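You operate a simulated robot arm through the tools that you are given. There is no shell and no other tool. Be economical: measure what you need, move in short steps, check, and stop when the job is done.

Carry out the task below with a simulated two-armed robot. There is one attempt and no reset: what you move stays moved.

Task
Wipe the old grease off bearing A with the red rag, then pump in fresh grease till it shows.
Fine: rag back in its place, no drip, only bearing A, grease line knob back to OFF, leave the power off. What is to be rubbed or washed off counts as gone when no trace of it is left.

Only the result counts: the job must be done as asked and must still hold three seconds after the hand-in. Knocking over, shifting, dropping, spilling or breaking anything else fails it.

Robot
Two 6-joint arms with fingered hands on one trunk, on a base that drives. Base frame: it is fixed to the floor where the robot stands at the start and does not move with it; the origin is under the middle of the robot, x ahead of it, y to its left, z up. Units: m, rad, N and s.
The left shoulder is at the start at [0.094, 0.156, 1.234], the right one opposite. With the tool pointing down near the work surface each hand reaches from about 0.5 to 0.7 m from the robot's upright axis, wherever it stands, measured 20 degrees to its own side. Places, roughly: elevator power button [0.1, -1.3, 1]; grease line knob [0.5, -0.2, 1.1]; old grease on bearing A [0.7, 0, 0.7]. Payload 4 kg a hand.
The tool frame of a hand sits at the grasp point between the pads (the TCP): z along the fingers, y along the line on which they close. The tips reach 0.026 m beyond it. Largest opening 0.132 m; the body of the gripper starts 0.073 m behind the TCP. The gripper is a hand of 3 fingers: y runs from the thumb to the fingers, the wrist lies at [0, 0, -0.224] in the tool frame, and closing takes about 1.5 s.
Orientation is that of the tool frame in the base frame, as [roll, pitch, yaw] about the fixed x, y, z axes, in that order (R = Rz(yaw) Ry(pitch) Rx(roll)). With the fingers straight down and closing along the base's y, the tool's x points along the base's -x, its y along +y and its z along -z.

Tools
- The arms move only by the tool send_rows. It takes "left_increments", "right_increments" or both (then of equal length, played together; a hand with none holds still); each is a list of rows, each an object (a shift or turn left out is 0, a gripper value left out holds the last) with "slide": the shift along the base's x, y, z in cm, a list of three; "delta_rot": the turn, a rotation vector about the base's x, y, z in rad, a list of three. In form: [{"slide": [dx, dy, dz], "delta_rot": [rx, ry, rz]}, ...]. A call has 1 to 12 rows; each row shifts and turns the commanded pose from where the row before left it. "left_jaw" and "right_jaw" are, for a hand that has rows, the closure, from 0 (fully open) to 1 (shut), set as the call begins (left out, the last holds). A row lasts 0.2 s, in which the tool goes at most 0.05 m and 0.15 rad; a call with a longer step from one row to the next is refused whole, and so is a gripper value outside its range. A pose out of reach is approached as far as the arm can. The call stops where the force on the tool passes 90 N (or 10 N more than at its start, if that is more) or the arm is blocked; 0.2 s more then pass. The fingers move at their own pace (about 0.153 m/s each) and stop on an object; they squeeze with about 22 N. The grip force told is the motor's: it shows also when the fingers shut on nothing. Time passes only in rows, and 0.2 s behind the last, so rows that do not move let the fingers close. The reply holds the time, the measured pose of the TCP, the force on the tool along the base axes, the opening and the grip force, in the units named above and with some noise, with the torque about the TCP (base axes, N m) and any sound that the robot's microphone picked up.
- Cameras (640 x 400 px; columns grow to the right, rows downward): "scene" is now at [0.1597, -0.0366, 1.5485]; the picture's right is [-0.43, -0.90, 0.01], its down [-0.56, 0.26, -0.79] and it looks along [0.71, -0.34, -0.61] (base axes); focal length 214 px, centre (320, 200). "left" rides on the left gripper at [-0.062, 0.003, -0.092] in its tool frame; the picture's right is [-0.05, -1.00, 0.00], its down [0.83, -0.04, -0.56] and it looks along [0.55, -0.03, 0.83] (tool axes); focal length 230 px, centre (320, 200). "right" rides on the right gripper at [0.061, 0.003, -0.092] in its tool frame; the picture's right is [-0.05, 1.00, 0.00], its down [-0.83, -0.04, -0.55] and it looks along [-0.55, -0.03, 0.83] (tool axes); focal length 230 px, centre (320, 200). There is no depth. A picture from a camera that has moved, and an enlarged one, comes with that camera's place and axes in the base frame and with its lens.
- capture(camera): a new picture of that camera. It takes no simulated time.
- slide_trunk(by): slides the trunk up (or, below 0, down) by that many m; the arms and the scene camera ride with it, the base frame stays. It gives what a move gives, with no picture.
- drive_base(legs): drives the robot by 1 to 6 legs, each [ahead, turn to the left] in m and rad, along the robot's own axes; the way and the turn of a leg run together, so that a leg with both is an arc; at most 1.5 m and 3.142 rad a leg. The arms and the cameras ride along, it lands a little off, and it stops where it bumps. It gives what a move gives.
- set_fingers(finger1, finger2, thumb_bend, hand): sets how far each is bent, from 0 (flat) to 1 (curled in); at 0.3 the hand is open as for a grip, at 0.7 the pads meet at the TCP. One left out holds its place. A second passes; each finger stops where it meets its share of the squeeze, and holds until it gets a number again. A gripper value or a shape takes the hand back. It gives what a move gives, with no picture; readings hold the bend of each and the force on the fingers (four entries, about 0 where the hand has none), thumb and palm.
- set_grasp(shape, hand): the hand has 3 fingers and takes this shape, open, in about a second: jaw (thumb against the fingers, like two jaws); tri (thumb and two fingers); tip (a fingertip pinch); poke (one finger out to press); point (the index stretched); flat (the hand flat); cup (the hand cupped); fist (a fist). The gripper value then closes the fingers along that shape, each until it touches; the sizes above hold for jaw. It gives what a move gives, with no picture.
- turn_head(pan, tilt): turns the head with the scene camera to pan (to the left, within 1.501 rad either way) and tilt (down, from -0.506 to 1.204), counted from straight ahead of the robot. It gives what a move gives.
- enlarge(camera, box): a new picture of the part [left, top, right, bottom] of that camera's present view, enlarged. It takes no simulated time.
- close_job(): hands the job in; it is judged then, once.

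Work in short steps. Places have to be worked out from the pictures, the camera data and where the tool is seen: move nearer, look again, correct. Check each grasp and each placing, and mend what went wrong. You have 120 turns and 100 pictures in all, those below and enlarged ones among them. Open the grippers and draw the arms clear of the work before you hand the job in, unless the task says otherwise; then end with one line.

The tools are called by a JSON object that holds its "name" and its "arguments". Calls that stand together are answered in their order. send_rows: Moves the arms, as the interface text tells. Its arguments: {"type":"object","properties":{"left_increments":{"type":"array","items":{"type":"object","properties":{"slide":{"type":"array","items":{"type":"number"}},"delta_rot":{"type":"array","items":{"type":"number"}}}}},"left_jaw":{"type":"number"},"right_increments":{"type":"array","items":{"type":"object","properties":{"slide":{"type":"array","items":{"type":"number"}},"delta_rot":{"type":"array","items":{"type":"number"}}}}},"right_jaw":{"type":"number"}},"required":[]} The other tools are called the same way: slide_trunk (by) slides the trunk up or down; set_grasp (shape, hand) gives the hand a shape; set_fingers (finger1, finger2, thumb_bend, hand) moves the fingers one by one; drive_base (legs) drives the base; turn_head (pan, tilt) turns the head that bears the scene camera; capture (camera) takes a picture; enlarge (camera, box) takes an enlarged picture of a part of a camera's view; close_job () hands the job in.

At the start:

```text
t: 0.0
left_tcp_pos: [0.5187, 0.0571, 1.3655]
left_orientation: [3.141, 0.001, -3.136]
left_wrist_force: [0.1, 0.5, -0.4]
left_moment: [-0.03, -0.01, -0.01]
left_opening: 0.1321
left_finger_force: 0.1
left_shape: jaw
left_bend: [0.3, 0.3, 0.3]
left_finger forces: [0.0, 0.0, 0.0, 0.0, 0.1, 0.0]
right_tcp_pos: [0.453, -0.3383, 1.4346]
right_orientation: [-3.141, -0.05, -3.134]
right_wrist_force: [0.7, -0.3, -0.5]
right_moment: [0.0, 0.01, -0.03]
right_opening: 0.132
right_finger_force: 0.0
right_shape: jaw
right_bend: [0.3, 0.3, 0.3]
right_finger forces: [0.0, 0.0, 0.0, 0.0, 0.0, 0.0]
trunk travel left (down, up): [-0.768, 0.072]
robot x, y, heading: [-0.0005, -0.0008, -0.006]
head pan, tilt: [-0.442, 0.646]
```

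scene: 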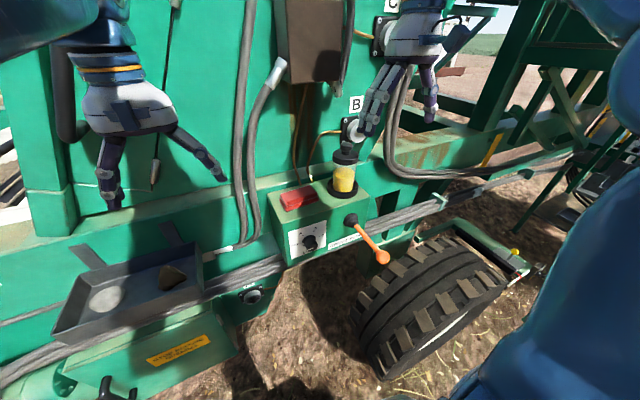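
right: 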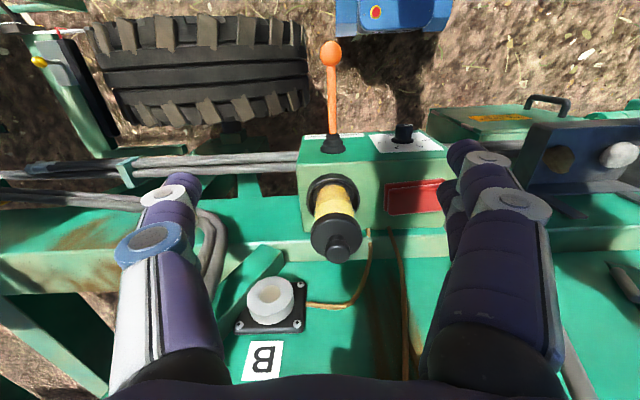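
left: 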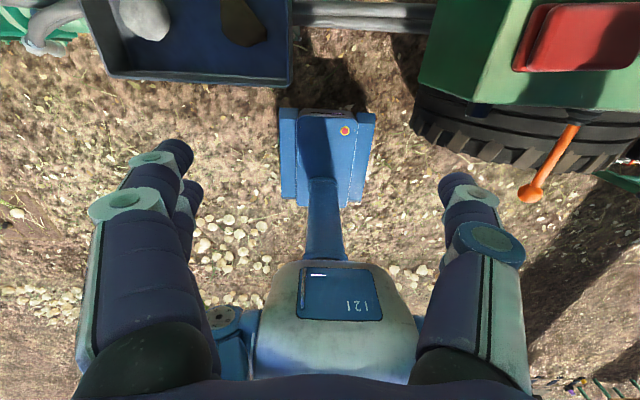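

The pump box with an orange lever, a selector knob and a red item (probably the rag) stands ahead to the right. I'll look straight ahead to find bearing A.

{"name": "turn_head", "arguments": {"pan": 0.1, "tilt": 0.7}}

{"name": "capture", "arguments": {"camera": "scene"}}

{"name": "enlarge", "arguments": {"camera": "right", "box": [280, 100, 480, 260]}}

```text
t: 1.0
left_tcp_pos: [0.4956, 0.0563, 1.375]
left_orientation: [-3.138, 0.019, -3.132]
left_wrist_force: [0.0, -0.4, 1.4]
left_moment: [0.02, -0.02, -0.02]
left_opening: 0.132
left_finger_force: 0.0
left_shape: jaw
left_bend: [0.3, 0.3, 0.3]
left_finger forces: [0.0, 0.1, 0.0, 0.0, 0.1, 0.0]
right_tcp_pos: [0.4455, -0.3397, 1.4124]
right_orientation: [-3.141, -0.12, -3.135]
right_wrist_force: [0.5, 0.6, -0.2]
right_moment: [-0.02, -0.04, 0.0]
right_opening: 0.1319
right_finger_force: 0.0
right_shape: jaw
right_bend: [0.3, 0.3, 0.3]
right_finger forces: [0.0, 0.1, 0.1, 0.0, 0.0, 0.1]
trunk travel left (down, up): [-0.768, 0.072]
robot x, y, heading: [0.0024, 0.0037, -0.001]
head pan, tilt: [0.099, 0.7]
```

```text
96 pictures are left
camera scene: at [0.1646, -0.0139, 1.5465], right [-0.16, -0.99, 0.0], down [-0.63, 0.1, -0.77], along [0.76, -0.12, -0.63], focal length 214 px, centre (320, 200)
```

scene: 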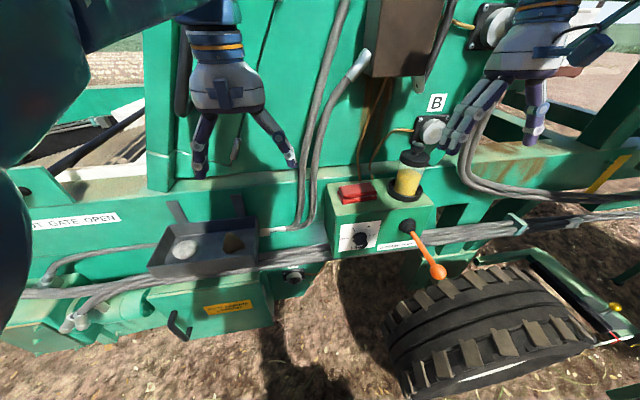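

```text
2.50 times, centred on (380, 180) of right
camera zoom: at [0.3965, -0.3368, 1.5097], right [0.04, 1.0, -0.01], down [0.89, -0.04, 0.45], along [0.45, -0.02, -0.89], focal length 575 px, centre (170, 250)
```

zoom: 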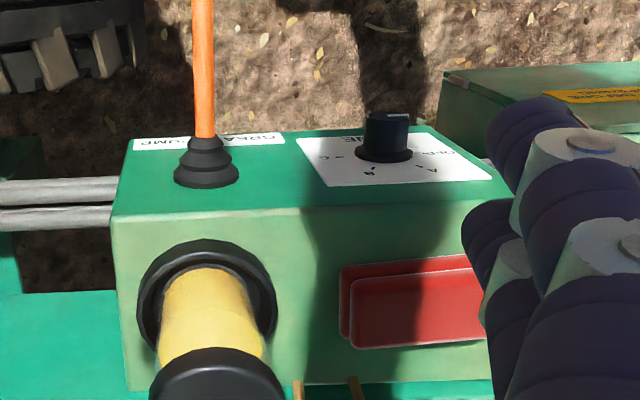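

Bearing A seems to be the round fitting below the trays, around (293,277). I'll zoom in on it and on the knob panel.

{"name": "enlarge", "arguments": {"camera": "scene", "box": [240, 230, 340, 310]}}

{"name": "enlarge", "arguments": {"camera": "scene", "box": [320, 140, 460, 290]}}

{"name": "turn_head", "arguments": {"pan": -1.3, "tilt": 0.5}}

{"name": "capture", "arguments": {"camera": "scene"}}

```text
5.00 times, centred on (290, 270) of scene
camera zoom: at [0.1646, -0.0139, 1.5465], right [-0.16, -0.99, 0.0], down [-0.63, 0.1, -0.77], along [0.76, -0.12, -0.63], focal length 1072 px, centre (470, -150)
```

zoom: 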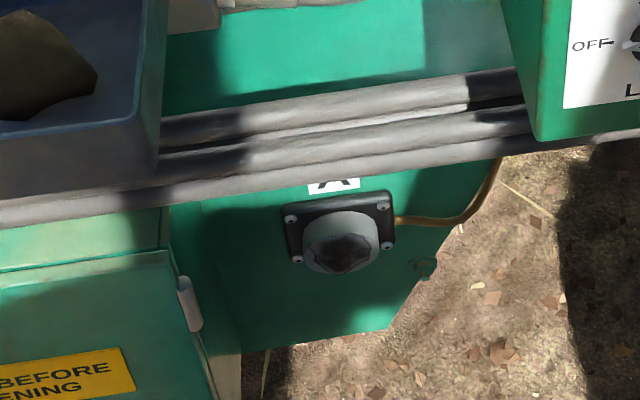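

```text
2.67 times, centred on (390, 215) of scene
camera zoom: at [0.1646, -0.0139, 1.5465], right [-0.16, -0.99, 0.0], down [-0.63, 0.1, -0.77], along [0.76, -0.12, -0.63], focal length 572 px, centre (133, 160)
```

zoom: 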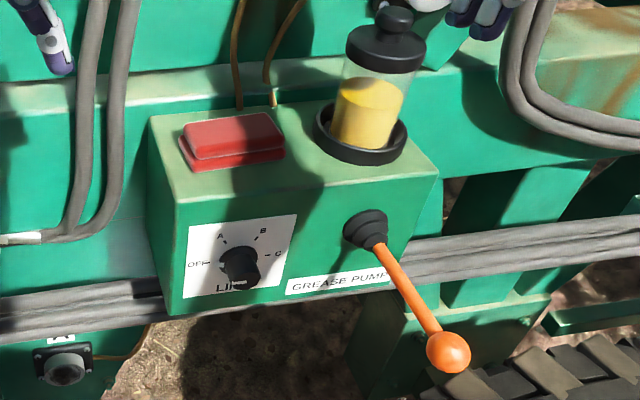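

```text
t: 2.5
left_tcp_pos: [0.4959, 0.0566, 1.3741]
left_orientation: [-3.139, 0.017, -3.133]
left_wrist_force: [0.6, -0.1, 0.1]
left_moment: [-0.01, -0.01, 0.03]
left_opening: 0.1319
left_finger_force: 0.1
left_shape: jaw
left_bend: [0.3, 0.3, 0.3]
left_finger forces: [0.0, 0.0, 0.1, 0.0, 0.0, 0.1]
right_tcp_pos: [0.4479, -0.3375, 1.4118]
right_orientation: [-3.141, -0.12, -3.135]
right_wrist_force: [-1.2, 0.3, 0.4]
right_moment: [0.02, 0.02, -0.03]
right_opening: 0.1319
right_finger_force: 0.0
right_shape: jaw
right_bend: [0.3, 0.3, 0.3]
right_finger forces: [0.1, 0.0, 0.0, 0.1, 0.0, 0.0]
trunk travel left (down, up): [-0.768, 0.072]
robot x, y, heading: [-0.0026, 0.0018, 0.003]
head pan, tilt: [-1.3, 0.499]
```

```text
92 pictures are left
camera scene: at [0.1058, -0.0869, 1.5625], right [-0.96, -0.27, 0.02], down [-0.14, 0.46, -0.88], along [0.23, -0.85, -0.48], focal length 214 px, centre (320, 200)
```

scene: 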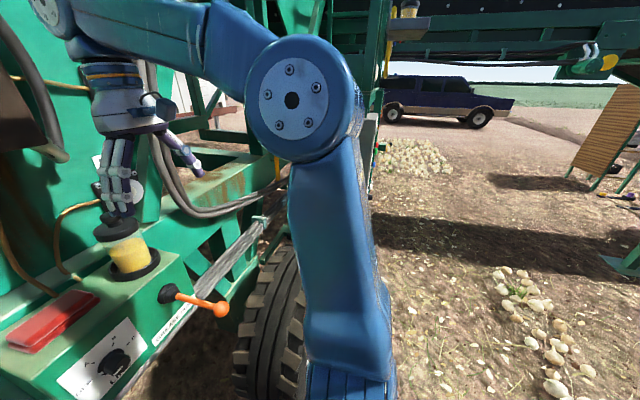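

Bearing A (labelled) is near [0.66, 0.02, 0.70]; its grey nub carries dark grease. The rag triangulates to about [0.60, -0.19, 1.20] on top of the box. I'll move the right hand over towards the rag, staying high, and level it.

{"name": "send_rows", "arguments": {"right_increments": [{"slide": [0, 4, 0], "delta_rot": [0, -0.06, 0]}, {"slide": [0, 4, 0], "delta_rot": [0, -0.06, 0]}, {"slide": [0, 4, 0]}, {"slide": [2, 3, 0]}, {"slide": [3, 0, 0]}, {"slide": [3, 0, 0]}]}}

{"name": "capture", "arguments": {"camera": "right"}}

{"name": "turn_head", "arguments": {"pan": -0.3, "tilt": 0.6}}

{"name": "capture", "arguments": {"camera": "scene"}}

```text
t: 3.9
left_tcp_pos: [0.501, 0.0558, 1.3717]
left_orientation: [-3.142, 0.013, -3.133]
left_wrist_force: [0.0, 0.3, 0.4]
left_moment: [0.02, 0.0, 0.01]
left_opening: 0.132
left_finger_force: 0.0
left_shape: jaw
left_bend: [0.3, 0.3, 0.3]
left_finger forces: [0.0, 0.0, 0.0, 0.0, 0.1, 0.0]
right_tcp_pos: [0.5532, -0.1932, 1.4601]
right_orientation: [3.141, 0.087, -3.137]
right_wrist_force: [0.8, -0.4, -0.1]
right_moment: [0.0, 0.03, 0.0]
right_opening: 0.132
right_finger_force: 0.2
right_shape: jaw
right_bend: [0.3, 0.3, 0.3]
right_finger forces: [0.0, 0.1, 0.0, 0.0, 0.0, 0.0]
right hand out of reach, approached as far as the arm can: row 1, 2, 6
trunk travel left (down, up): [-0.768, 0.072]
robot x, y, heading: [0.0014, -0.0032, 0.001]
head pan, tilt: [-1.3, 0.499]
```

```text
91 pictures are left
camera right: at [0.4847, -0.1904, 1.5453], right [0.05, 1.0, 0.0], down [0.78, -0.04, 0.62], along [0.62, -0.02, -0.78], focal length 230 px, centre (320, 200)
```

right: 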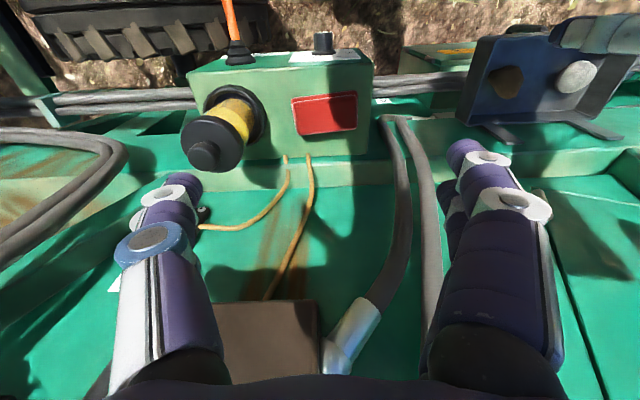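

```text
t: 5.2
left_tcp_pos: [0.4963, 0.0557, 1.3738]
left_orientation: [-3.14, 0.018, -3.134]
left_wrist_force: [0.0, -0.5, 0.1]
left_moment: [-0.01, 0.04, -0.01]
left_opening: 0.1318
left_finger_force: 0.0
left_shape: jaw
left_bend: [0.3, 0.3, 0.3]
left_finger forces: [0.1, 0.1, 0.0, 0.0, 0.0, 0.0]
right_tcp_pos: [0.5489, -0.1918, 1.461]
right_orientation: [-3.141, 0.089, -3.137]
right_wrist_force: [1.1, 0.3, 1.4]
right_moment: [0.01, 0.03, 0.03]
right_opening: 0.1319
right_finger_force: 0.0
right_shape: jaw
right_bend: [0.3, 0.3, 0.3]
right_finger forces: [0.0, 0.1, 0.0, 0.0, 0.0, 0.0]
trunk travel left (down, up): [-0.768, 0.072]
robot x, y, heading: [0.0021, 0.003, 0.005]
head pan, tilt: [-0.3, 0.6]
```

```text
90 pictures are left
camera scene: at [0.1663, -0.0256, 1.5522], right [-0.3, -0.95, 0.01], down [-0.56, 0.17, -0.81], along [0.78, -0.24, -0.58], focal length 214 px, centre (320, 200)
```

scene: 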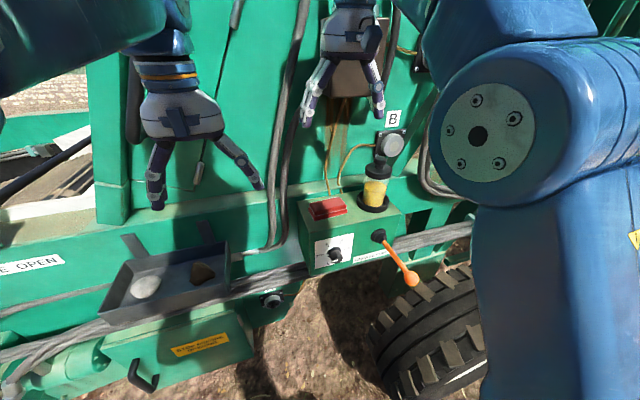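

The rag is about 10 cm along y and 6 cm along x, centred near [0.597, -0.186], top about z 1.2. I'll descend part of the way and check whether the arm tracks.

{"name": "send_rows", "arguments": {"right_increments": [{"slide": [0, 0, -4]}, {"slide": [0, 0, -4]}, {"slide": [2, 0, -4]}, {"slide": [2, 0, 0]}, {}]}}

{"name": "capture", "arguments": {"camera": "right"}}

```text
t: 5.5
left_tcp_pos: [0.4725, 0.0594, 1.371]
left_orientation: [-3.126, -0.002, -3.129]
left_wrist_force: [-0.1, -0.4, 0.5]
left_moment: [-0.01, -0.03, 0.03]
left_opening: 0.1318
left_finger_force: 0.0
left_shape: jaw
left_bend: [0.3, 0.3, 0.3]
left_finger forces: [0.0, 0.0, 0.0, 0.0, 0.0, 0.0]
right_tcp_pos: [0.5156, -0.1928, 1.4421]
right_orientation: [-3.141, 0.111, -3.136]
right_wrist_force: [0.2, -0.8, -0.6]
right_moment: [0.02, -0.05, -0.03]
right_opening: 0.1318
right_finger_force: 0.0
right_shape: jaw
right_bend: [0.3, 0.3, 0.3]
right_finger forces: [0.0, 0.1, 0.0, 0.0, 0.0, 0.0]
trunk travel left (down, up): [-0.768, 0.072]
robot x, y, heading: [-0.0029, 0.0018, 0.004]
head pan, tilt: [-0.3, 0.6]
stopped in row 1 (right hand): the arm was blocked; the commanded pose is now the measured one
```

```text
89 pictures are left
camera right: at [0.4453, -0.1896, 1.5255], right [0.05, 1.0, 0.0], down [0.77, -0.04, 0.64], along [0.64, -0.03, -0.77], focal length 230 px, centre (320, 200)
```

right: 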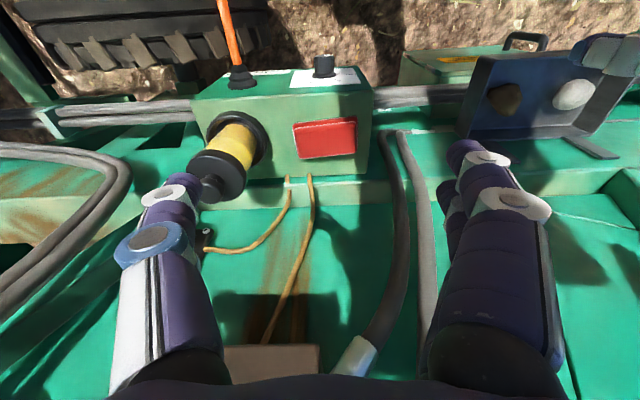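

The arm reported blocked, though it had sat at a reach limit; the command is now reset to the measured pose. I'll try going down again with smaller steps.

{"name": "send_rows", "arguments": {"right_increments": [{"slide": [0, 0, -2]}, {"slide": [0, 0, -2]}, {"slide": [0, 0, -3]}, {"slide": [0, 0, -3]}, {}]}}

```text
t: 6.8
left_tcp_pos: [0.4779, 0.0589, 1.3708]
left_orientation: [-3.13, 0.0, -3.129]
left_wrist_force: [-0.1, 0.4, -0.1]
left_moment: [0.03, 0.0, 0.02]
left_opening: 0.1319
left_finger_force: 0.0
left_shape: jaw
left_bend: [0.3, 0.3, 0.3]
left_finger forces: [0.0, 0.0, 0.1, 0.0, 0.0, 0.0]
right_tcp_pos: [0.5224, -0.1936, 1.3392]
right_orientation: [-3.14, 0.104, -3.136]
right_wrist_force: [0.2, 1.1, -0.2]
right_moment: [0.02, -0.01, 0.06]
right_opening: 0.1317
right_finger_force: 0.0
right_shape: jaw
right_bend: [0.3, 0.3, 0.3]
right_finger forces: [0.0, 0.1, 0.0, 0.1, 0.0, 0.0]
trunk travel left (down, up): [-0.768, 0.072]
robot x, y, heading: [-0.0007, 0.0026, 0.001]
head pan, tilt: [-0.3, 0.6]
```

Tracking is fine now. The rag's top corners give centre (0.597, -0.188), about 9.2 cm wide, rotated roughly 3°. I'll level the tool, move over it with the jaw slightly closed to clear the grease cup, and descend a bit.

{"name": "send_rows", "arguments": {"right_increments": [{"slide": [2.5, 0.3, 0], "delta_rot": [0, 0.05, 0.025]}, {"slide": [2.5, 0.3, 0], "delta_rot": [0, 0.05, 0.025]}, {"slide": [2.5, 0, 0]}, {"slide": [0, 0, -2]}, {"slide": [0, 0, -2]}, {}], "right_jaw": 0.08}}

{"name": "capture", "arguments": {"camera": "right"}}

{"name": "capture", "arguments": {"camera": "scene"}}

```text
t: 7.7
left_tcp_pos: [0.4646, 0.0636, 1.3471]
left_orientation: [-3.107, -0.079, -3.125]
left_wrist_force: [0.3, -0.6, -0.5]
left_moment: [0.01, -0.03, 0.05]
left_opening: 0.1322
left_finger_force: 0.0
left_shape: jaw
left_bend: [0.3, 0.3, 0.3]
left_finger forces: [0.1, 0.0, 0.0, 0.0, 0.0, 0.0]
right_tcp_pos: [0.5738, -0.1868, 1.3447]
right_orientation: [-3.14, 0.023, -3.088]
right_wrist_force: [0.3, -0.1, 0.3]
right_moment: [-0.02, 0.0, 0.01]
right_opening: 0.1216
right_finger_force: 0.2
right_shape: jaw
right_bend: [0.45, 0.45, 0.41]
right_finger forces: [0.0, 0.0, 0.0, 0.1, 0.0, 0.0]
trunk travel left (down, up): [-0.768, 0.072]
robot x, y, heading: [-0.0016, -0.0004, 0.0]
head pan, tilt: [-0.3, 0.6]
stopped in row 4 (right hand): the arm was blocked; the commanded pose is now the measured one
```

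```text
88 pictures are left
camera right: at [0.5105, -0.1872, 1.4343], right [0.0, 1.0, 0.0], down [0.82, 0.0, 0.57], along [0.57, 0.0, -0.82], focal length 230 px, centre (320, 200)
```

right: 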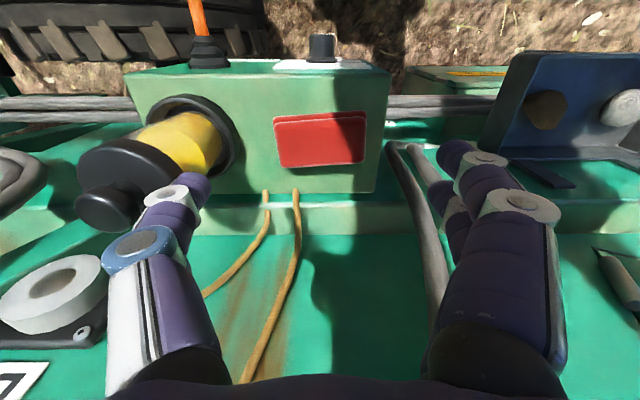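

```text
87 pictures are left
camera scene: at [0.1629, -0.0277, 1.5525], right [-0.33, -0.95, 0.01], down [-0.55, 0.18, -0.82], along [0.77, -0.27, -0.58], focal length 214 px, centre (320, 200)
```

scene: 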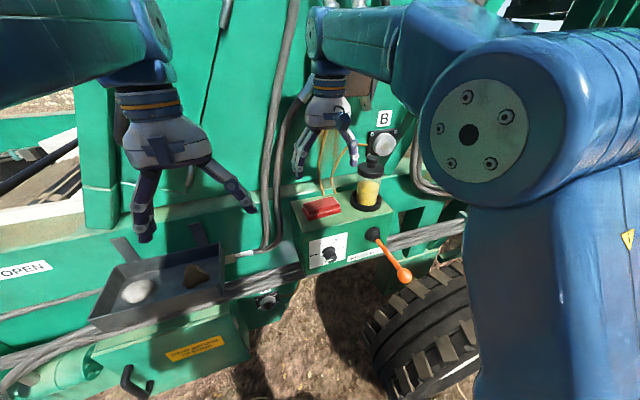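

Each time the right arm "blocks", the left arm also shifts, so the two arms are probably touching. I'll move the left hand away to the left and back.

{"name": "send_rows", "arguments": {"left_increments": [{"slide": [0, 3, 0]}, {"slide": [-1, 4, 0]}, {"slide": [-1, 4, 0]}, {"slide": [-1, 4, 0]}, {}]}}

{"name": "capture", "arguments": {"camera": "scene"}}

```text
t: 8.9
left_tcp_pos: [0.4825, 0.2057, 1.3707]
left_orientation: [-3.129, -0.029, -3.13]
left_wrist_force: [-0.2, -0.6, -0.1]
left_moment: [0.01, -0.01, -0.01]
left_opening: 0.132
left_finger_force: 0.0
left_shape: jaw
left_bend: [0.3, 0.3, 0.3]
left_finger forces: [0.1, 0.0, 0.1, 0.0, 0.0, 0.0]
left hand out of reach, approached as far as the arm can: row 1, 2, 3, 4
right_tcp_pos: [0.5766, -0.1869, 1.3436]
right_orientation: [3.139, 0.022, -3.087]
right_wrist_force: [-0.5, 0.1, 0.2]
right_moment: [-0.01, 0.02, -0.01]
right_opening: 0.1212
right_finger_force: 0.0
right_shape: jaw
right_bend: [0.45, 0.45, 0.41]
right_finger forces: [0.0, 0.0, 0.0, 0.0, 0.0, 0.0]
trunk travel left (down, up): [-0.768, 0.072]
robot x, y, heading: [0.0012, 0.0028, -0.003]
head pan, tilt: [-0.3, 0.6]
```

```text
86 pictures are left
camera scene: at [0.1655, -0.0257, 1.5523], right [-0.3, -0.96, 0.01], down [-0.56, 0.17, -0.81], along [0.78, -0.24, -0.58], focal length 214 px, centre (320, 200)
```

scene: 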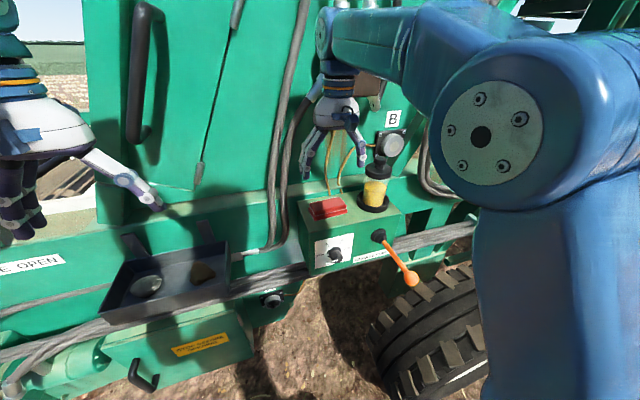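

The left arm is clear. I'll resume moving the right hand over the rag and down.

{"name": "send_rows", "arguments": {"right_increments": [{"slide": [0.7, 0, -2]}, {"slide": [0.7, 0, -2]}, {"slide": [0.6, 0, -2]}, {"slide": [0, 0, -2]}, {}]}}

{"name": "capture", "arguments": {"camera": "right"}}

```text
t: 10.1
left_tcp_pos: [0.4828, 0.2061, 1.3716]
left_orientation: [-3.128, -0.029, -3.13]
left_wrist_force: [0.5, -0.5, -0.6]
left_moment: [0.01, -0.02, -0.02]
left_opening: 0.132
left_finger_force: 0.1
left_shape: jaw
left_bend: [0.3, 0.3, 0.3]
left_finger forces: [0.1, 0.1, 0.0, 0.0, 0.0, 0.0]
right_tcp_pos: [0.5956, -0.1884, 1.2621]
right_orientation: [3.139, 0.023, -3.088]
right_wrist_force: [-0.1, 0.5, 0.4]
right_moment: [-0.01, 0.0, 0.0]
right_opening: 0.1217
right_finger_force: 0.1
right_shape: jaw
right_bend: [0.45, 0.45, 0.41]
right_finger forces: [0.1, 0.0, 0.1, 0.0, 0.0, 0.0]
trunk travel left (down, up): [-0.768, 0.072]
robot x, y, heading: [-0.0004, 0.0014, 0.002]
head pan, tilt: [-0.3, 0.6]
```

```text
85 pictures are left
camera right: at [0.5325, -0.1876, 1.3519], right [0.0, 1.0, 0.0], down [0.82, 0.0, 0.57], along [0.57, 0.0, -0.82], focal length 230 px, centre (320, 200)
```

right: 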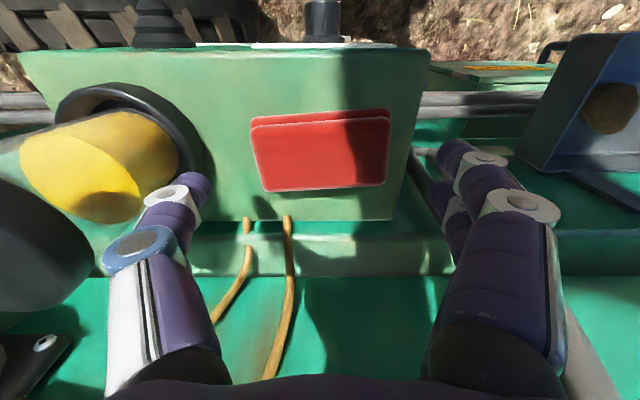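

The rag top is at z≈1.20, centre (0.600, -0.188). I'll descend in small steps to TCP z≈1.205 and close.

{"name": "send_rows", "arguments": {"right_increments": [{"slide": [0.3, 0, -2]}, {"slide": [0, 0, -1.5]}, {"slide": [0, 0, -1.2]}, {"slide": [0, 0, -0.8]}, {}]}}

{"name": "capture", "arguments": {"camera": "right"}}

{"name": "enlarge", "arguments": {"camera": "scene", "box": [270, 130, 430, 260]}}

```text
t: 11.3
left_tcp_pos: [0.4814, 0.2058, 1.3712]
left_orientation: [-3.13, -0.031, -3.129]
left_wrist_force: [-0.7, 0.4, -0.4]
left_moment: [0.02, 0.02, 0.01]
left_opening: 0.1323
left_finger_force: 0.0
left_shape: jaw
left_bend: [0.3, 0.3, 0.3]
left_finger forces: [0.1, 0.0, 0.0, 0.1, 0.0, 0.1]
right_tcp_pos: [0.5982, -0.1887, 1.2071]
right_orientation: [3.14, 0.022, -3.087]
right_wrist_force: [0.4, 0.1, -0.3]
right_moment: [0.03, -0.06, 0.0]
right_opening: 0.1218
right_finger_force: 0.0
right_shape: jaw
right_bend: [0.45, 0.45, 0.41]
right_finger forces: [0.0, 0.0, 0.0, 0.0, 0.0, 0.1]
trunk travel left (down, up): [-0.768, 0.072]
robot x, y, heading: [-0.003, 0.0001, 0.0]
head pan, tilt: [-0.3, 0.6]
```

```text
84 pictures are left
camera right: at [0.5353, -0.1884, 1.2967], right [0.0, 1.0, 0.0], down [0.82, 0.0, 0.57], along [0.57, 0.0, -0.82], focal length 230 px, centre (320, 200)
```

right: 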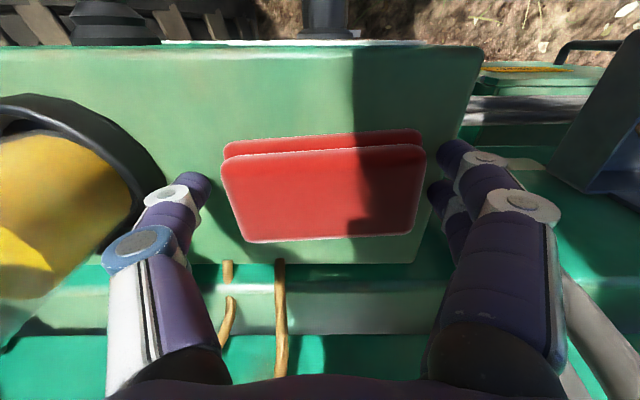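

```text
3.08 times, centred on (350, 195) of scene
camera zoom: at [0.1655, -0.0255, 1.5523], right [-0.3, -0.96, 0.01], down [-0.56, 0.17, -0.81], along [0.78, -0.24, -0.58], focal length 660 px, centre (228, 215)
```

zoom: 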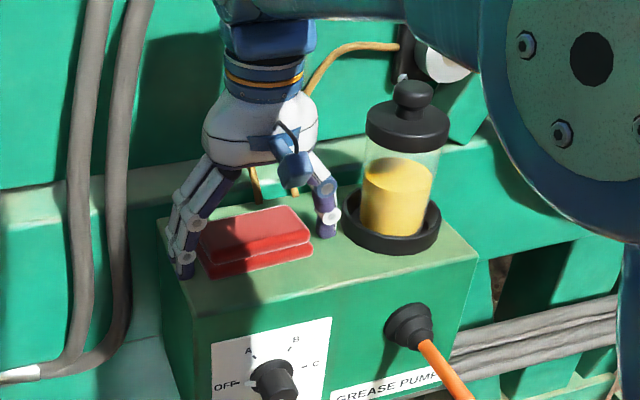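

The fingers straddle the rag, centred, with the tips close to the box top. I'll close.

{"name": "send_rows", "arguments": {"right_increments": [{"slide": [0, 0, -0.2]}, {}, {}, {}, {}, {}, {}, {}], "right_jaw": 1.0}}

{"name": "capture", "arguments": {"camera": "right"}}

```text
t: 13.1
left_tcp_pos: [0.4809, 0.2064, 1.3723]
left_orientation: [-3.13, -0.03, -3.13]
left_wrist_force: [0.2, -0.6, -0.7]
left_moment: [0.0, -0.03, -0.01]
left_opening: 0.1321
left_finger_force: 0.1
left_shape: jaw
left_bend: [0.3, 0.3, 0.3]
left_finger forces: [0.1, 0.0, 0.1, 0.0, 0.0, 0.0]
right_tcp_pos: [0.5993, -0.1878, 1.2065]
right_orientation: [-3.141, 0.024, -3.089]
right_wrist_force: [1.1, 1.2, 9.5]
right_moment: [0.57, 0.12, -0.08]
right_opening: 0.0949
right_finger_force: 21.9
right_shape: jaw
right_bend: [0.67, 0.66, 0.63]
right_finger forces: [18.9, 10.0, 0.0, 0.0, 19.5, 0.0]
trunk travel left (down, up): [-0.768, 0.072]
robot x, y, heading: [0.0005, 0.0019, 0.003]
head pan, tilt: [-0.3, 0.6]
```

```text
82 pictures are left
camera right: at [0.535, -0.1878, 1.2961], right [0.0, 1.0, 0.0], down [0.82, 0.0, 0.57], along [0.57, 0.0, -0.82], focal length 230 px, centre (320, 200)
```

right: 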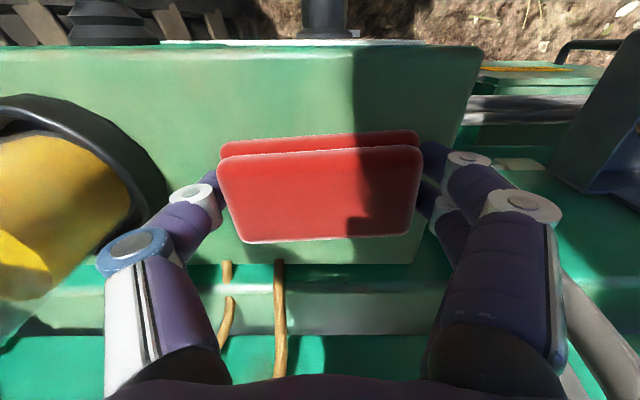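

The rag is gripped (opening 0.095, about 20 N). I'll lift it straight up and check.

{"name": "send_rows", "arguments": {"right_increments": [{"slide": [0, 0, 1]}, {"slide": [0, 0, 2]}, {"slide": [0, 0, 3]}, {"slide": [-2, 0, 3]}, {}]}}

{"name": "capture", "arguments": {"camera": "right"}}

{"name": "enlarge", "arguments": {"camera": "scene", "box": [270, 90, 430, 220]}}

```text
t: 14.3
left_tcp_pos: [0.4819, 0.2061, 1.3716]
left_orientation: [-3.13, -0.031, -3.129]
left_wrist_force: [0.4, 0.1, -0.1]
left_moment: [0.0, 0.0, 0.01]
left_opening: 0.1321
left_finger_force: 0.0
left_shape: jaw
left_bend: [0.3, 0.3, 0.3]
left_finger forces: [0.0, 0.0, 0.0, 0.0, 0.0, 0.1]
right_tcp_pos: [0.5787, -0.1863, 1.2953]
right_orientation: [3.14, 0.021, -3.09]
right_wrist_force: [-0.6, -0.8, -0.4]
right_moment: [0.02, 0.02, -0.01]
right_opening: 0.0948
right_finger_force: 22.3
right_shape: jaw
right_bend: [0.67, 0.66, 0.63]
right_finger forces: [10.4, 9.9, 0.0, 0.1, 20.3, 0.0]
trunk travel left (down, up): [-0.768, 0.072]
robot x, y, heading: [-0.0002, 0.0013, 0.004]
head pan, tilt: [-0.3, 0.6]
```

```text
81 pictures are left
camera right: at [0.5154, -0.1868, 1.3856], right [0.0, 1.0, 0.0], down [0.82, 0.0, 0.57], along [0.57, 0.0, -0.82], focal length 230 px, centre (320, 200)
```

right: 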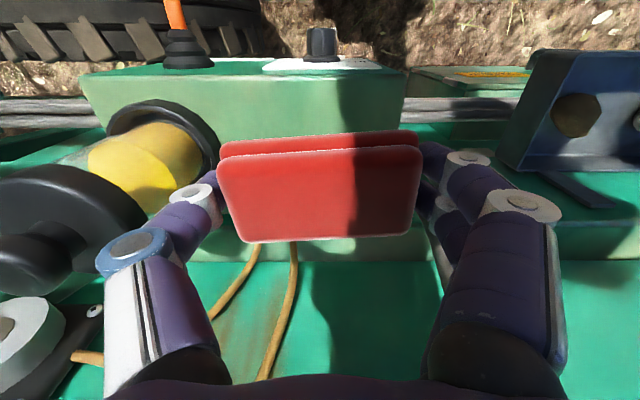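

```text
3.08 times, centred on (350, 155) of scene
camera zoom: at [0.1655, -0.0255, 1.5523], right [-0.3, -0.96, 0.01], down [-0.56, 0.17, -0.81], along [0.78, -0.24, -0.58], focal length 660 px, centre (228, 338)
```

zoom: 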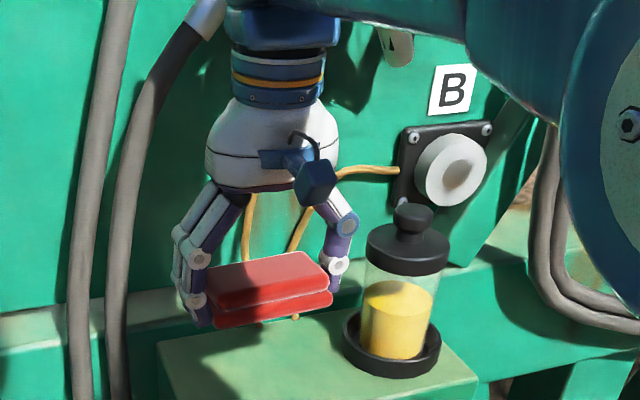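

The whole rag is held. I'll now swing the hand to point forward (+x) while drawing back, ready to go down to bearing A.

{"name": "send_rows", "arguments": {"right_increments": [{"slide": [-1, 0, 0.5], "delta_rot": [0, -0.14, 0]}, {"slide": [-1, 0, 0.5], "delta_rot": [0, -0.14, 0]}, {"slide": [-1, 0, 0], "delta_rot": [0, -0.14, 0]}, {"slide": [-1, 0, 0], "delta_rot": [0, -0.14, 0]}, {"slide": [-1, 0, 0], "delta_rot": [0, -0.14, 0]}, {"slide": [-1, 0, 0], "delta_rot": [0, -0.14, 0]}, {"slide": [-1, 0, 0], "delta_rot": [0, -0.14, 0]}, {"slide": [-1, 0, 0], "delta_rot": [0, -0.14, 0]}, {"slide": [-1, 0, 0], "delta_rot": [0, -0.14, 0]}, {"slide": [-1, 0, 0], "delta_rot": [0, -0.14, 0]}, {"slide": [-1, 0, 0], "delta_rot": [0, -0.15, 0]}, {}]}}

{"name": "capture", "arguments": {"camera": "scene"}}

```text
t: 16.9
left_tcp_pos: [0.4825, 0.2051, 1.3719]
left_orientation: [-3.129, -0.029, -3.131]
left_wrist_force: [1.1, 0.3, -0.2]
left_moment: [-0.03, -0.03, 0.01]
left_opening: 0.1319
left_finger_force: 0.1
left_shape: jaw
left_bend: [0.3, 0.3, 0.3]
left_finger forces: [0.0, 0.1, 0.0, 0.0, 0.1, 0.0]
right_tcp_pos: [0.6592, -0.1752, 1.3052]
right_orientation: [-3.067, 1.052, -3.03]
right_wrist_force: [0.2, 0.3, -0.7]
right_moment: [-0.02, -0.02, -0.01]
right_opening: 0.0947
right_finger_force: 22.1
right_shape: jaw
right_bend: [0.67, 0.66, 0.63]
right_finger forces: [10.3, 9.8, 0.1, 0.0, 19.9, 0.0]
right hand out of reach, approached as far as the arm can: row 3, 4, 5, 6, 7, 8, 9, 10, 11
trunk travel left (down, up): [-0.768, 0.072]
robot x, y, heading: [-0.0021, 0.0007, -0.003]
head pan, tilt: [-0.3, 0.6]
```

```text
79 pictures are left
camera scene: at [0.1657, -0.0258, 1.5523], right [-0.3, -0.96, 0.01], down [-0.56, 0.17, -0.81], along [0.78, -0.24, -0.58], focal length 214 px, centre (320, 200)
```

scene: 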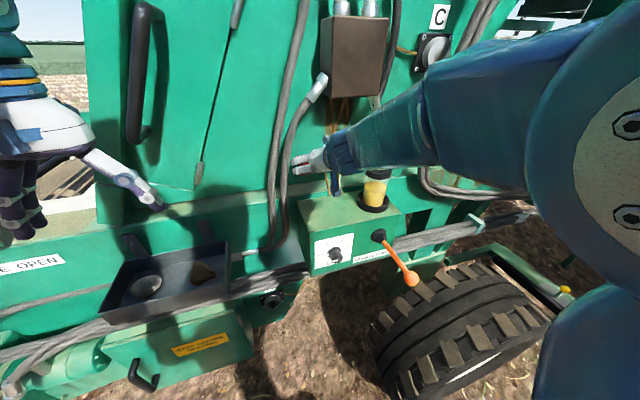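

Pointing forward so close in is out of the arm's range; nothing has been touched. I'll back the base up 0.3 m to give the arm room.

{"name": "drive_base", "arguments": {"legs": [[-0.3, 0]]}}

{"name": "capture", "arguments": {"camera": "scene"}}

```text
t: 18.9
left_tcp_pos: [0.1853, 0.2046, 1.3709]
left_orientation: [-3.131, -0.032, -3.132]
left_wrist_force: [0.5, -0.8, 0.4]
left_moment: [0.0, 0.04, -0.02]
left_opening: 0.132
left_finger_force: 0.1
left_shape: jaw
left_bend: [0.3, 0.3, 0.3]
left_finger forces: [0.0, 0.1, 0.1, 0.0, 0.1, 0.0]
right_tcp_pos: [0.362, -0.1765, 1.3035]
right_orientation: [-3.07, 1.052, -3.036]
right_wrist_force: [-0.2, -0.2, -1.6]
right_moment: [0.02, 0.01, -0.02]
right_opening: 0.0947
right_finger_force: 22.4
right_shape: jaw
right_bend: [0.67, 0.66, 0.63]
right_finger forces: [10.3, 9.7, 0.0, 0.0, 19.9, 0.0]
trunk travel left (down, up): [-0.768, 0.072]
robot x, y, heading: [-0.3017, -0.0005, -0.003]
head pan, tilt: [-0.3, 0.6]
```

```text
78 pictures are left
camera scene: at [-0.1314, -0.0259, 1.552], right [-0.3, -0.95, 0.01], down [-0.56, 0.17, -0.81], along [0.78, -0.25, -0.58], focal length 214 px, centre (320, 200)
```

scene: 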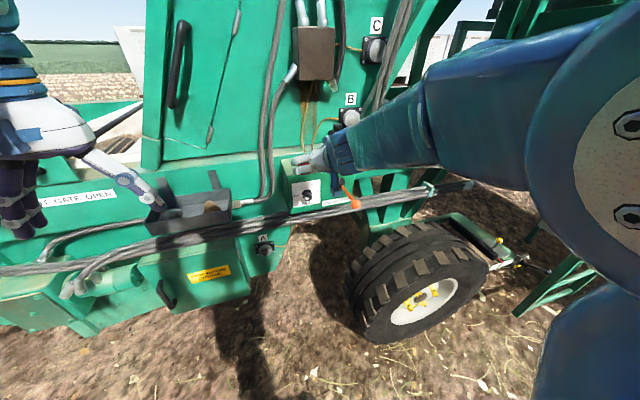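

The robot is now 0.3 m back. I'll move the commanded pose forward a little to see how it tracks relative to the measured one.

{"name": "send_rows", "arguments": {"right_increments": [{"slide": [3, 1, 0]}, {"slide": [3, 1, 0]}]}}

```text
t: 19.5
left_tcp_pos: [0.1743, 0.2046, 1.3459]
left_orientation: [-3.13, -0.103, -3.132]
left_wrist_force: [0.7, -0.1, 0.0]
left_moment: [-0.01, 0.03, -0.01]
left_opening: 0.132
left_finger_force: 0.0
left_shape: jaw
left_bend: [0.3, 0.3, 0.3]
left_finger forces: [0.0, 0.0, 0.0, 0.0, 0.0, 0.0]
right_tcp_pos: [0.4054, -0.1558, 1.3194]
right_orientation: [-3.062, 1.066, -3.037]
right_wrist_force: [0.6, 1.0, -1.2]
right_moment: [0.01, 0.01, 0.02]
right_opening: 0.0945
right_finger_force: 22.0
right_shape: jaw
right_bend: [0.67, 0.66, 0.63]
right_finger forces: [10.3, 10.0, 0.1, 0.0, 20.2, 0.1]
trunk travel left (down, up): [-0.768, 0.072]
robot x, y, heading: [-0.2985, 0.0052, -0.002]
head pan, tilt: [-0.3, 0.6]
```

It now tracks from the measured pose. I'll move over to y≈0, clear of the box, while finishing the rotation to horizontal.

{"name": "send_rows", "arguments": {"right_increments": [{"slide": [0, 3, 0], "delta_rot": [0, -0.1, 0]}, {"slide": [0, 3, 0], "delta_rot": [0, -0.1, 0]}, {"slide": [0, 3, 0], "delta_rot": [0, -0.1, 0]}, {"slide": [0, 3, 0], "delta_rot": [0, -0.1, 0]}, {"slide": [0, 3, 0], "delta_rot": [0.035, -0.1, 0]}, {"slide": [0, 2, 0], "delta_rot": [0, 0, -0.03]}, {}]}}

{"name": "capture", "arguments": {"camera": "scene"}}

```text
t: 21.1
left_tcp_pos: [0.1717, 0.204, 1.3469]
left_orientation: [-3.13, -0.1, -3.13]
left_wrist_force: [-0.4, -0.2, -0.8]
left_moment: [-0.01, -0.02, -0.04]
left_opening: 0.132
left_finger_force: 0.0
left_shape: jaw
left_bend: [0.3, 0.3, 0.3]
left_finger forces: [0.0, 0.0, 0.0, 0.1, 0.0, 0.0]
right_tcp_pos: [0.4191, -0.109, 1.3786]
right_orientation: [3.084, 1.263, 3.052]
right_wrist_force: [-0.3, -1.5, -0.4]
right_moment: [-0.04, -0.02, 0.01]
right_opening: 0.0946
right_finger_force: 22.3
right_shape: jaw
right_bend: [0.67, 0.66, 0.63]
right_finger forces: [10.3, 9.8, 0.0, 0.0, 20.1, 0.1]
right hand out of reach, approached as far as the arm can: row 1, 2, 3, 4, 5, 6
trunk travel left (down, up): [-0.768, 0.072]
robot x, y, heading: [-0.2959, 0.0025, 0.002]
head pan, tilt: [-0.3, 0.6]
```

```text
77 pictures are left
camera scene: at [-0.1335, -0.0258, 1.5523], right [-0.3, -0.95, 0.01], down [-0.56, 0.17, -0.81], along [0.78, -0.25, -0.58], focal length 214 px, centre (320, 200)
```

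scene: 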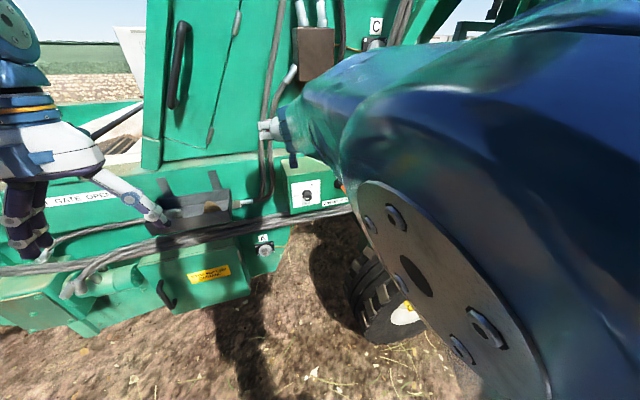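

The arm still can't fold that close. I'll extend forward to see whether the horizontal pose is reached farther out (there is free space above the box).

{"name": "send_rows", "arguments": {"right_increments": [{"slide": [4, 0, 0]}, {"slide": [4, 0, 0]}, {"slide": [4, 0, 0]}, {}]}}

```text
t: 22.1
left_tcp_pos: [0.1703, 0.2033, 1.3471]
left_orientation: [-3.133, -0.099, -3.132]
left_wrist_force: [-0.5, -0.5, 0.6]
left_moment: [-0.01, 0.02, 0.03]
left_opening: 0.1321
left_finger_force: 0.1
left_shape: jaw
left_bend: [0.3, 0.3, 0.3]
left_finger forces: [0.0, 0.0, 0.0, 0.0, 0.0, 0.1]
right_tcp_pos: [0.5086, -0.1039, 1.3227]
right_orientation: [-2.996, 1.249, -3.02]
right_wrist_force: [1.1, -0.8, -1.1]
right_moment: [-0.02, -0.03, -0.02]
right_opening: 0.0948
right_finger_force: 22.0
right_shape: jaw
right_bend: [0.67, 0.66, 0.63]
right_finger forces: [10.2, 9.7, 0.0, 0.1, 19.8, 0.0]
right hand out of reach, approached as far as the arm can: row 1, 2, 3
trunk travel left (down, up): [-0.768, 0.072]
robot x, y, heading: [-0.2984, 0.001, -0.002]
head pan, tilt: [-0.3, 0.6]
```

The horizontal pose seems limited when reaching across the body. I'll turn the base left 0.35 rad so that bearing A lies on the right arm's own side.

{"name": "send_rows", "arguments": {"right_increments": [{"slide": [-4, -3, 0]}, {"slide": [-4, -3, 0]}, {"slide": [-2, -3, 0]}, {}]}}

{"name": "drive_base", "arguments": {"legs": [[0, 0.35]]}}

{"name": "capture", "arguments": {"camera": "scene"}}

```text
t: 23.1
left_tcp_pos: [0.1715, 0.2047, 1.3467]
left_orientation: [-3.13, -0.1, -3.131]
left_wrist_force: [-0.4, 0.1, 0.0]
left_moment: [0.05, 0.01, 0.01]
left_opening: 0.132
left_finger_force: 0.0
left_shape: jaw
left_bend: [0.3, 0.3, 0.3]
left_finger forces: [0.0, 0.1, 0.0, 0.0, 0.0, 0.1]
right_tcp_pos: [0.4065, -0.1965, 1.3144]
right_orientation: [-3.0, 1.24, -3.028]
right_wrist_force: [0.2, -0.1, -0.2]
right_moment: [-0.02, 0.02, -0.01]
right_opening: 0.0945
right_finger_force: 21.5
right_shape: jaw
right_bend: [0.67, 0.66, 0.63]
right_finger forces: [10.3, 9.9, 0.0, 0.0, 19.9, 0.1]
trunk travel left (down, up): [-0.768, 0.072]
robot x, y, heading: [-0.2983, 0.0012, -0.004]
head pan, tilt: [-0.3, 0.6]
```

```text
t: 24.6
left_tcp_pos: [0.0774, 0.3526, 1.3629]
left_orientation: [-3.13, -0.077, -2.785]
left_wrist_force: [0.6, 0.2, -0.2]
left_moment: [0.02, 0.02, 0.0]
left_opening: 0.1322
left_finger_force: 0.0
left_shape: jaw
left_bend: [0.3, 0.3, 0.3]
left_finger forces: [0.0, 0.0, 0.1, 0.1, 0.1, 0.0]
right_tcp_pos: [0.431, 0.0545, 1.3151]
right_orientation: [-3.003, 1.243, -2.681]
right_wrist_force: [-0.2, 0.4, -0.2]
right_moment: [0.0, 0.02, 0.02]
right_opening: 0.0946
right_finger_force: 22.2
right_shape: jaw
right_bend: [0.67, 0.66, 0.63]
right_finger forces: [10.3, 9.8, 0.0, 0.1, 20.0, 0.0]
trunk travel left (down, up): [-0.768, 0.072]
robot x, y, heading: [-0.2966, -0.0014, 0.345]
head pan, tilt: [-0.3, 0.6]
```

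```text
76 pictures are left
camera scene: at [-0.1335, 0.0293, 1.5523], right [0.04, -1.0, 0.01], down [-0.58, -0.03, -0.81], along [0.81, 0.03, -0.58], focal length 214 px, centre (320, 200)
```

scene: 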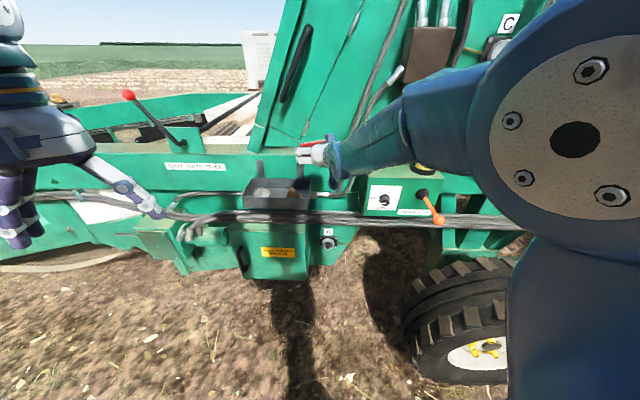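

The hand is reachable here at (0.43, 0.055). I'll turn the tool to point along +x and level it, shifting to y≈0.

{"name": "send_rows", "arguments": {"right_increments": [{"slide": [-1, -2, 0], "delta_rot": [0, 0, -0.14]}, {"slide": [-1, -2, 0], "delta_rot": [0, 0, -0.14]}, {"slide": [0, -1, 0], "delta_rot": [0, -0.1, 0]}, {"slide": [0, 0, 0], "delta_rot": [0, -0.1, 0]}, {"slide": [0, 0, 0], "delta_rot": [0.04, -0.1, 0]}, {}]}}

{"name": "slide_trunk", "arguments": {"by": -0.3}}

{"name": "capture", "arguments": {"camera": "scene"}}

```text
t: 26.1
left_tcp_pos: [0.0644, 0.3478, 1.341]
left_orientation: [-3.131, -0.148, -2.783]
left_wrist_force: [-0.6, 0.5, -0.2]
left_moment: [0.01, 0.03, 0.01]
left_opening: 0.132
left_finger_force: 0.0
left_shape: jaw
left_bend: [0.3, 0.3, 0.3]
left_finger forces: [0.0, 0.0, 0.0, 0.0, 0.1, 0.1]
right_tcp_pos: [0.3911, -0.0037, 1.3281]
right_orientation: [-1.79, 1.554, -1.759]
right_wrist_force: [0.3, -0.8, -0.3]
right_moment: [0.0, -0.01, -0.02]
right_opening: 0.0945
right_finger_force: 22.1
right_shape: jaw
right_bend: [0.67, 0.66, 0.63]
right_finger forces: [10.3, 9.9, 0.0, 0.0, 20.2, 0.0]
trunk travel left (down, up): [-0.768, 0.072]
robot x, y, heading: [-0.2986, -0.0027, 0.346]
head pan, tilt: [-0.3, 0.6]
```

```text
t: 29.1
left_tcp_pos: [0.0636, 0.3476, 1.048]
left_orientation: [-3.13, -0.128, -2.783]
left_wrist_force: [0.5, 0.4, 0.4]
left_moment: [0.02, 0.01, 0.01]
left_opening: 0.1321
left_finger_force: 0.1
left_shape: jaw
left_bend: [0.3, 0.3, 0.3]
left_finger forces: [0.0, 0.0, 0.0, 0.0, 0.0, 0.0]
right_tcp_pos: [0.3902, -0.0034, 1.0277]
right_orientation: [-1.903, 1.551, -1.867]
right_wrist_force: [-0.5, -0.1, -0.8]
right_moment: [-0.05, 0.0, 0.0]
right_opening: 0.0947
right_finger_force: 22.0
right_shape: jaw
right_bend: [0.67, 0.66, 0.63]
right_finger forces: [10.3, 9.9, 0.1, 0.1, 20.2, 0.0]
trunk travel left (down, up): [-0.468, 0.372]
robot x, y, heading: [-0.2985, -0.0038, 0.344]
head pan, tilt: [-0.3, 0.6]
```

```text
75 pictures are left
camera scene: at [-0.1392, 0.028, 1.2524], right [0.04, -1.0, 0.01], down [-0.58, -0.03, -0.81], along [0.81, 0.03, -0.58], focal length 214 px, centre (320, 200)
```

scene: 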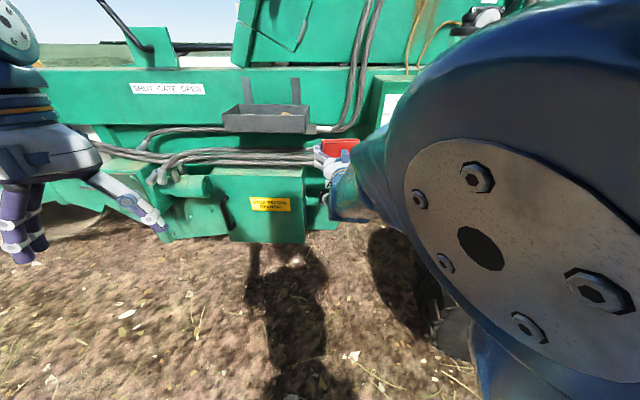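

Horizontal pose holds. I'll lower the trunk another 0.3 m and use the hand camera to locate bearing A.

{"name": "slide_trunk", "arguments": {"by": -0.3}}

{"name": "capture", "arguments": {"camera": "right"}}

{"name": "capture", "arguments": {"camera": "scene"}}

```text
t: 32.0
left_tcp_pos: [0.0605, 0.3484, 0.7528]
left_orientation: [-3.132, -0.111, -2.783]
left_wrist_force: [0.4, -0.8, 0.2]
left_moment: [-0.01, 0.0, 0.01]
left_opening: 0.1318
left_finger_force: 0.0
left_shape: jaw
left_bend: [0.3, 0.3, 0.3]
left_finger forces: [0.1, 0.0, 0.0, 0.0, 0.0, 0.0]
right_tcp_pos: [0.3879, -0.0038, 0.727]
right_orientation: [-1.905, 1.553, -1.869]
right_wrist_force: [0.6, -0.2, -0.9]
right_moment: [0.0, 0.04, -0.01]
right_opening: 0.0944
right_finger_force: 22.2
right_shape: jaw
right_bend: [0.67, 0.66, 0.63]
right_finger forces: [10.2, 9.9, 0.1, 0.0, 20.2, 0.0]
trunk travel left (down, up): [-0.168, 0.672]
robot x, y, heading: [-0.3013, 0.0017, 0.343]
head pan, tilt: [-0.3, 0.6]
```

```text
74 pictures are left
camera right: at [0.2969, -0.0043, 0.6656], right [-0.03, 1.0, 0.03], down [-0.55, -0.05, 0.83], along [0.84, 0.01, 0.55], focal length 230 px, centre (320, 200)
```

right: 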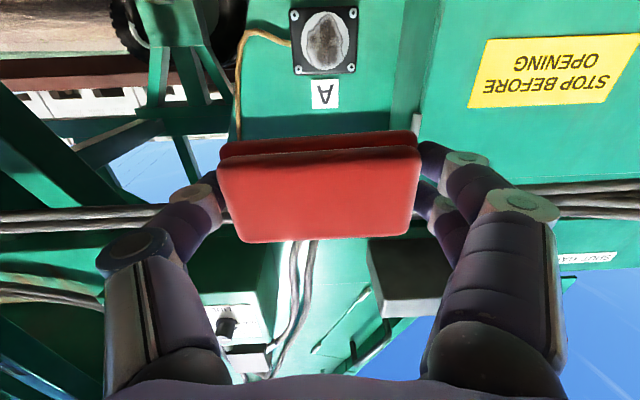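

```text
73 pictures are left
camera scene: at [-0.1446, 0.0261, 0.9525], right [0.05, -1.0, 0.01], down [-0.58, -0.03, -0.81], along [0.81, 0.03, -0.58], focal length 214 px, centre (320, 200)
```

scene: 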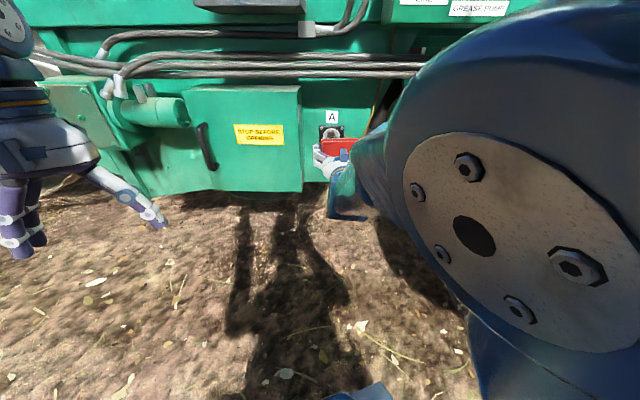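

Bearing A is clearly seen; combining rays gives about [0.685, 0.018, 0.66]. I'll line up on it in height and y, and advance to about x 0.60.

{"name": "send_rows", "arguments": {"right_increments": [{"slide": [2, 1.1, -2.3]}, {"slide": [2, 1.1, -2.3]}, {"slide": [3, 0, -2.3]}, {"slide": [4, 0, 0]}, {"slide": [4, 0, 0]}, {"slide": [4, 0, 0]}, {"slide": [2, 0, 0]}, {}]}}

{"name": "capture", "arguments": {"camera": "right"}}

{"name": "enlarge", "arguments": {"camera": "scene", "box": [270, 90, 390, 190]}}

```text
t: 33.9
left_tcp_pos: [0.0606, 0.3485, 0.7542]
left_orientation: [-3.13, -0.115, -2.784]
left_wrist_force: [-0.1, 0.3, 0.4]
left_moment: [-0.03, 0.0, 0.01]
left_opening: 0.1317
left_finger_force: 0.1
left_shape: jaw
left_bend: [0.3, 0.3, 0.3]
left_finger forces: [0.1, 0.0, 0.0, 0.0, 0.0, 0.0]
right_tcp_pos: [0.6001, 0.0212, 0.6574]
right_orientation: [-1.897, 1.552, -1.862]
right_wrist_force: [-0.2, 0.7, -0.1]
right_moment: [0.01, 0.01, -0.01]
right_opening: 0.0946
right_finger_force: 22.2
right_shape: jaw
right_bend: [0.67, 0.66, 0.63]
right_finger forces: [10.2, 9.9, 0.1, 0.1, 20.2, 0.1]
trunk travel left (down, up): [-0.168, 0.672]
robot x, y, heading: [-0.2946, -0.0016, 0.344]
head pan, tilt: [-0.3, 0.6]
```

```text
72 pictures are left
camera right: at [0.5077, 0.0197, 0.5951], right [-0.04, 1.0, 0.03], down [-0.55, -0.05, 0.83], along [0.84, 0.01, 0.55], focal length 230 px, centre (320, 200)
```

right: 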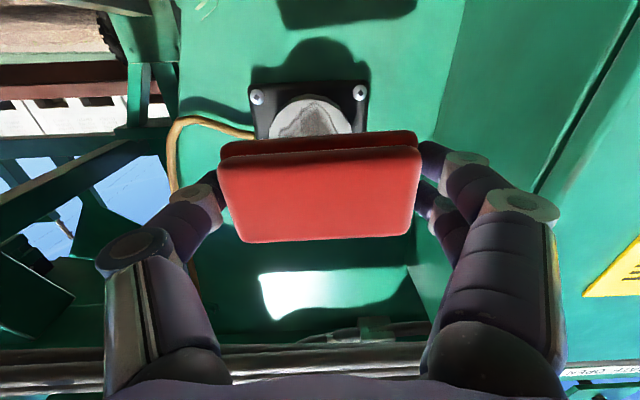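

```text
4.00 times, centred on (330, 140) of scene
camera zoom: at [-0.1444, 0.0262, 0.9524], right [0.05, -1.0, 0.01], down [-0.58, -0.03, -0.81], along [0.81, 0.03, -0.58], focal length 858 px, centre (280, 440)
```

zoom: 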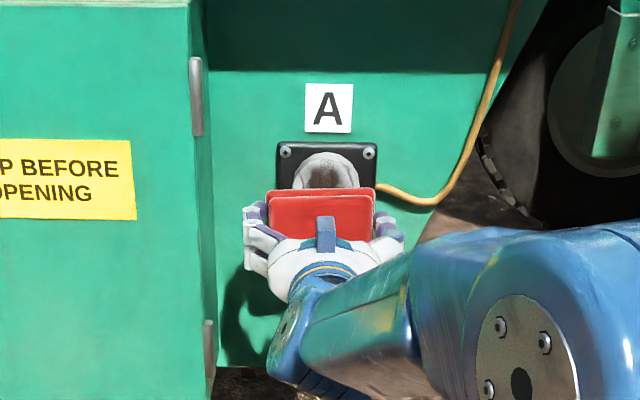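

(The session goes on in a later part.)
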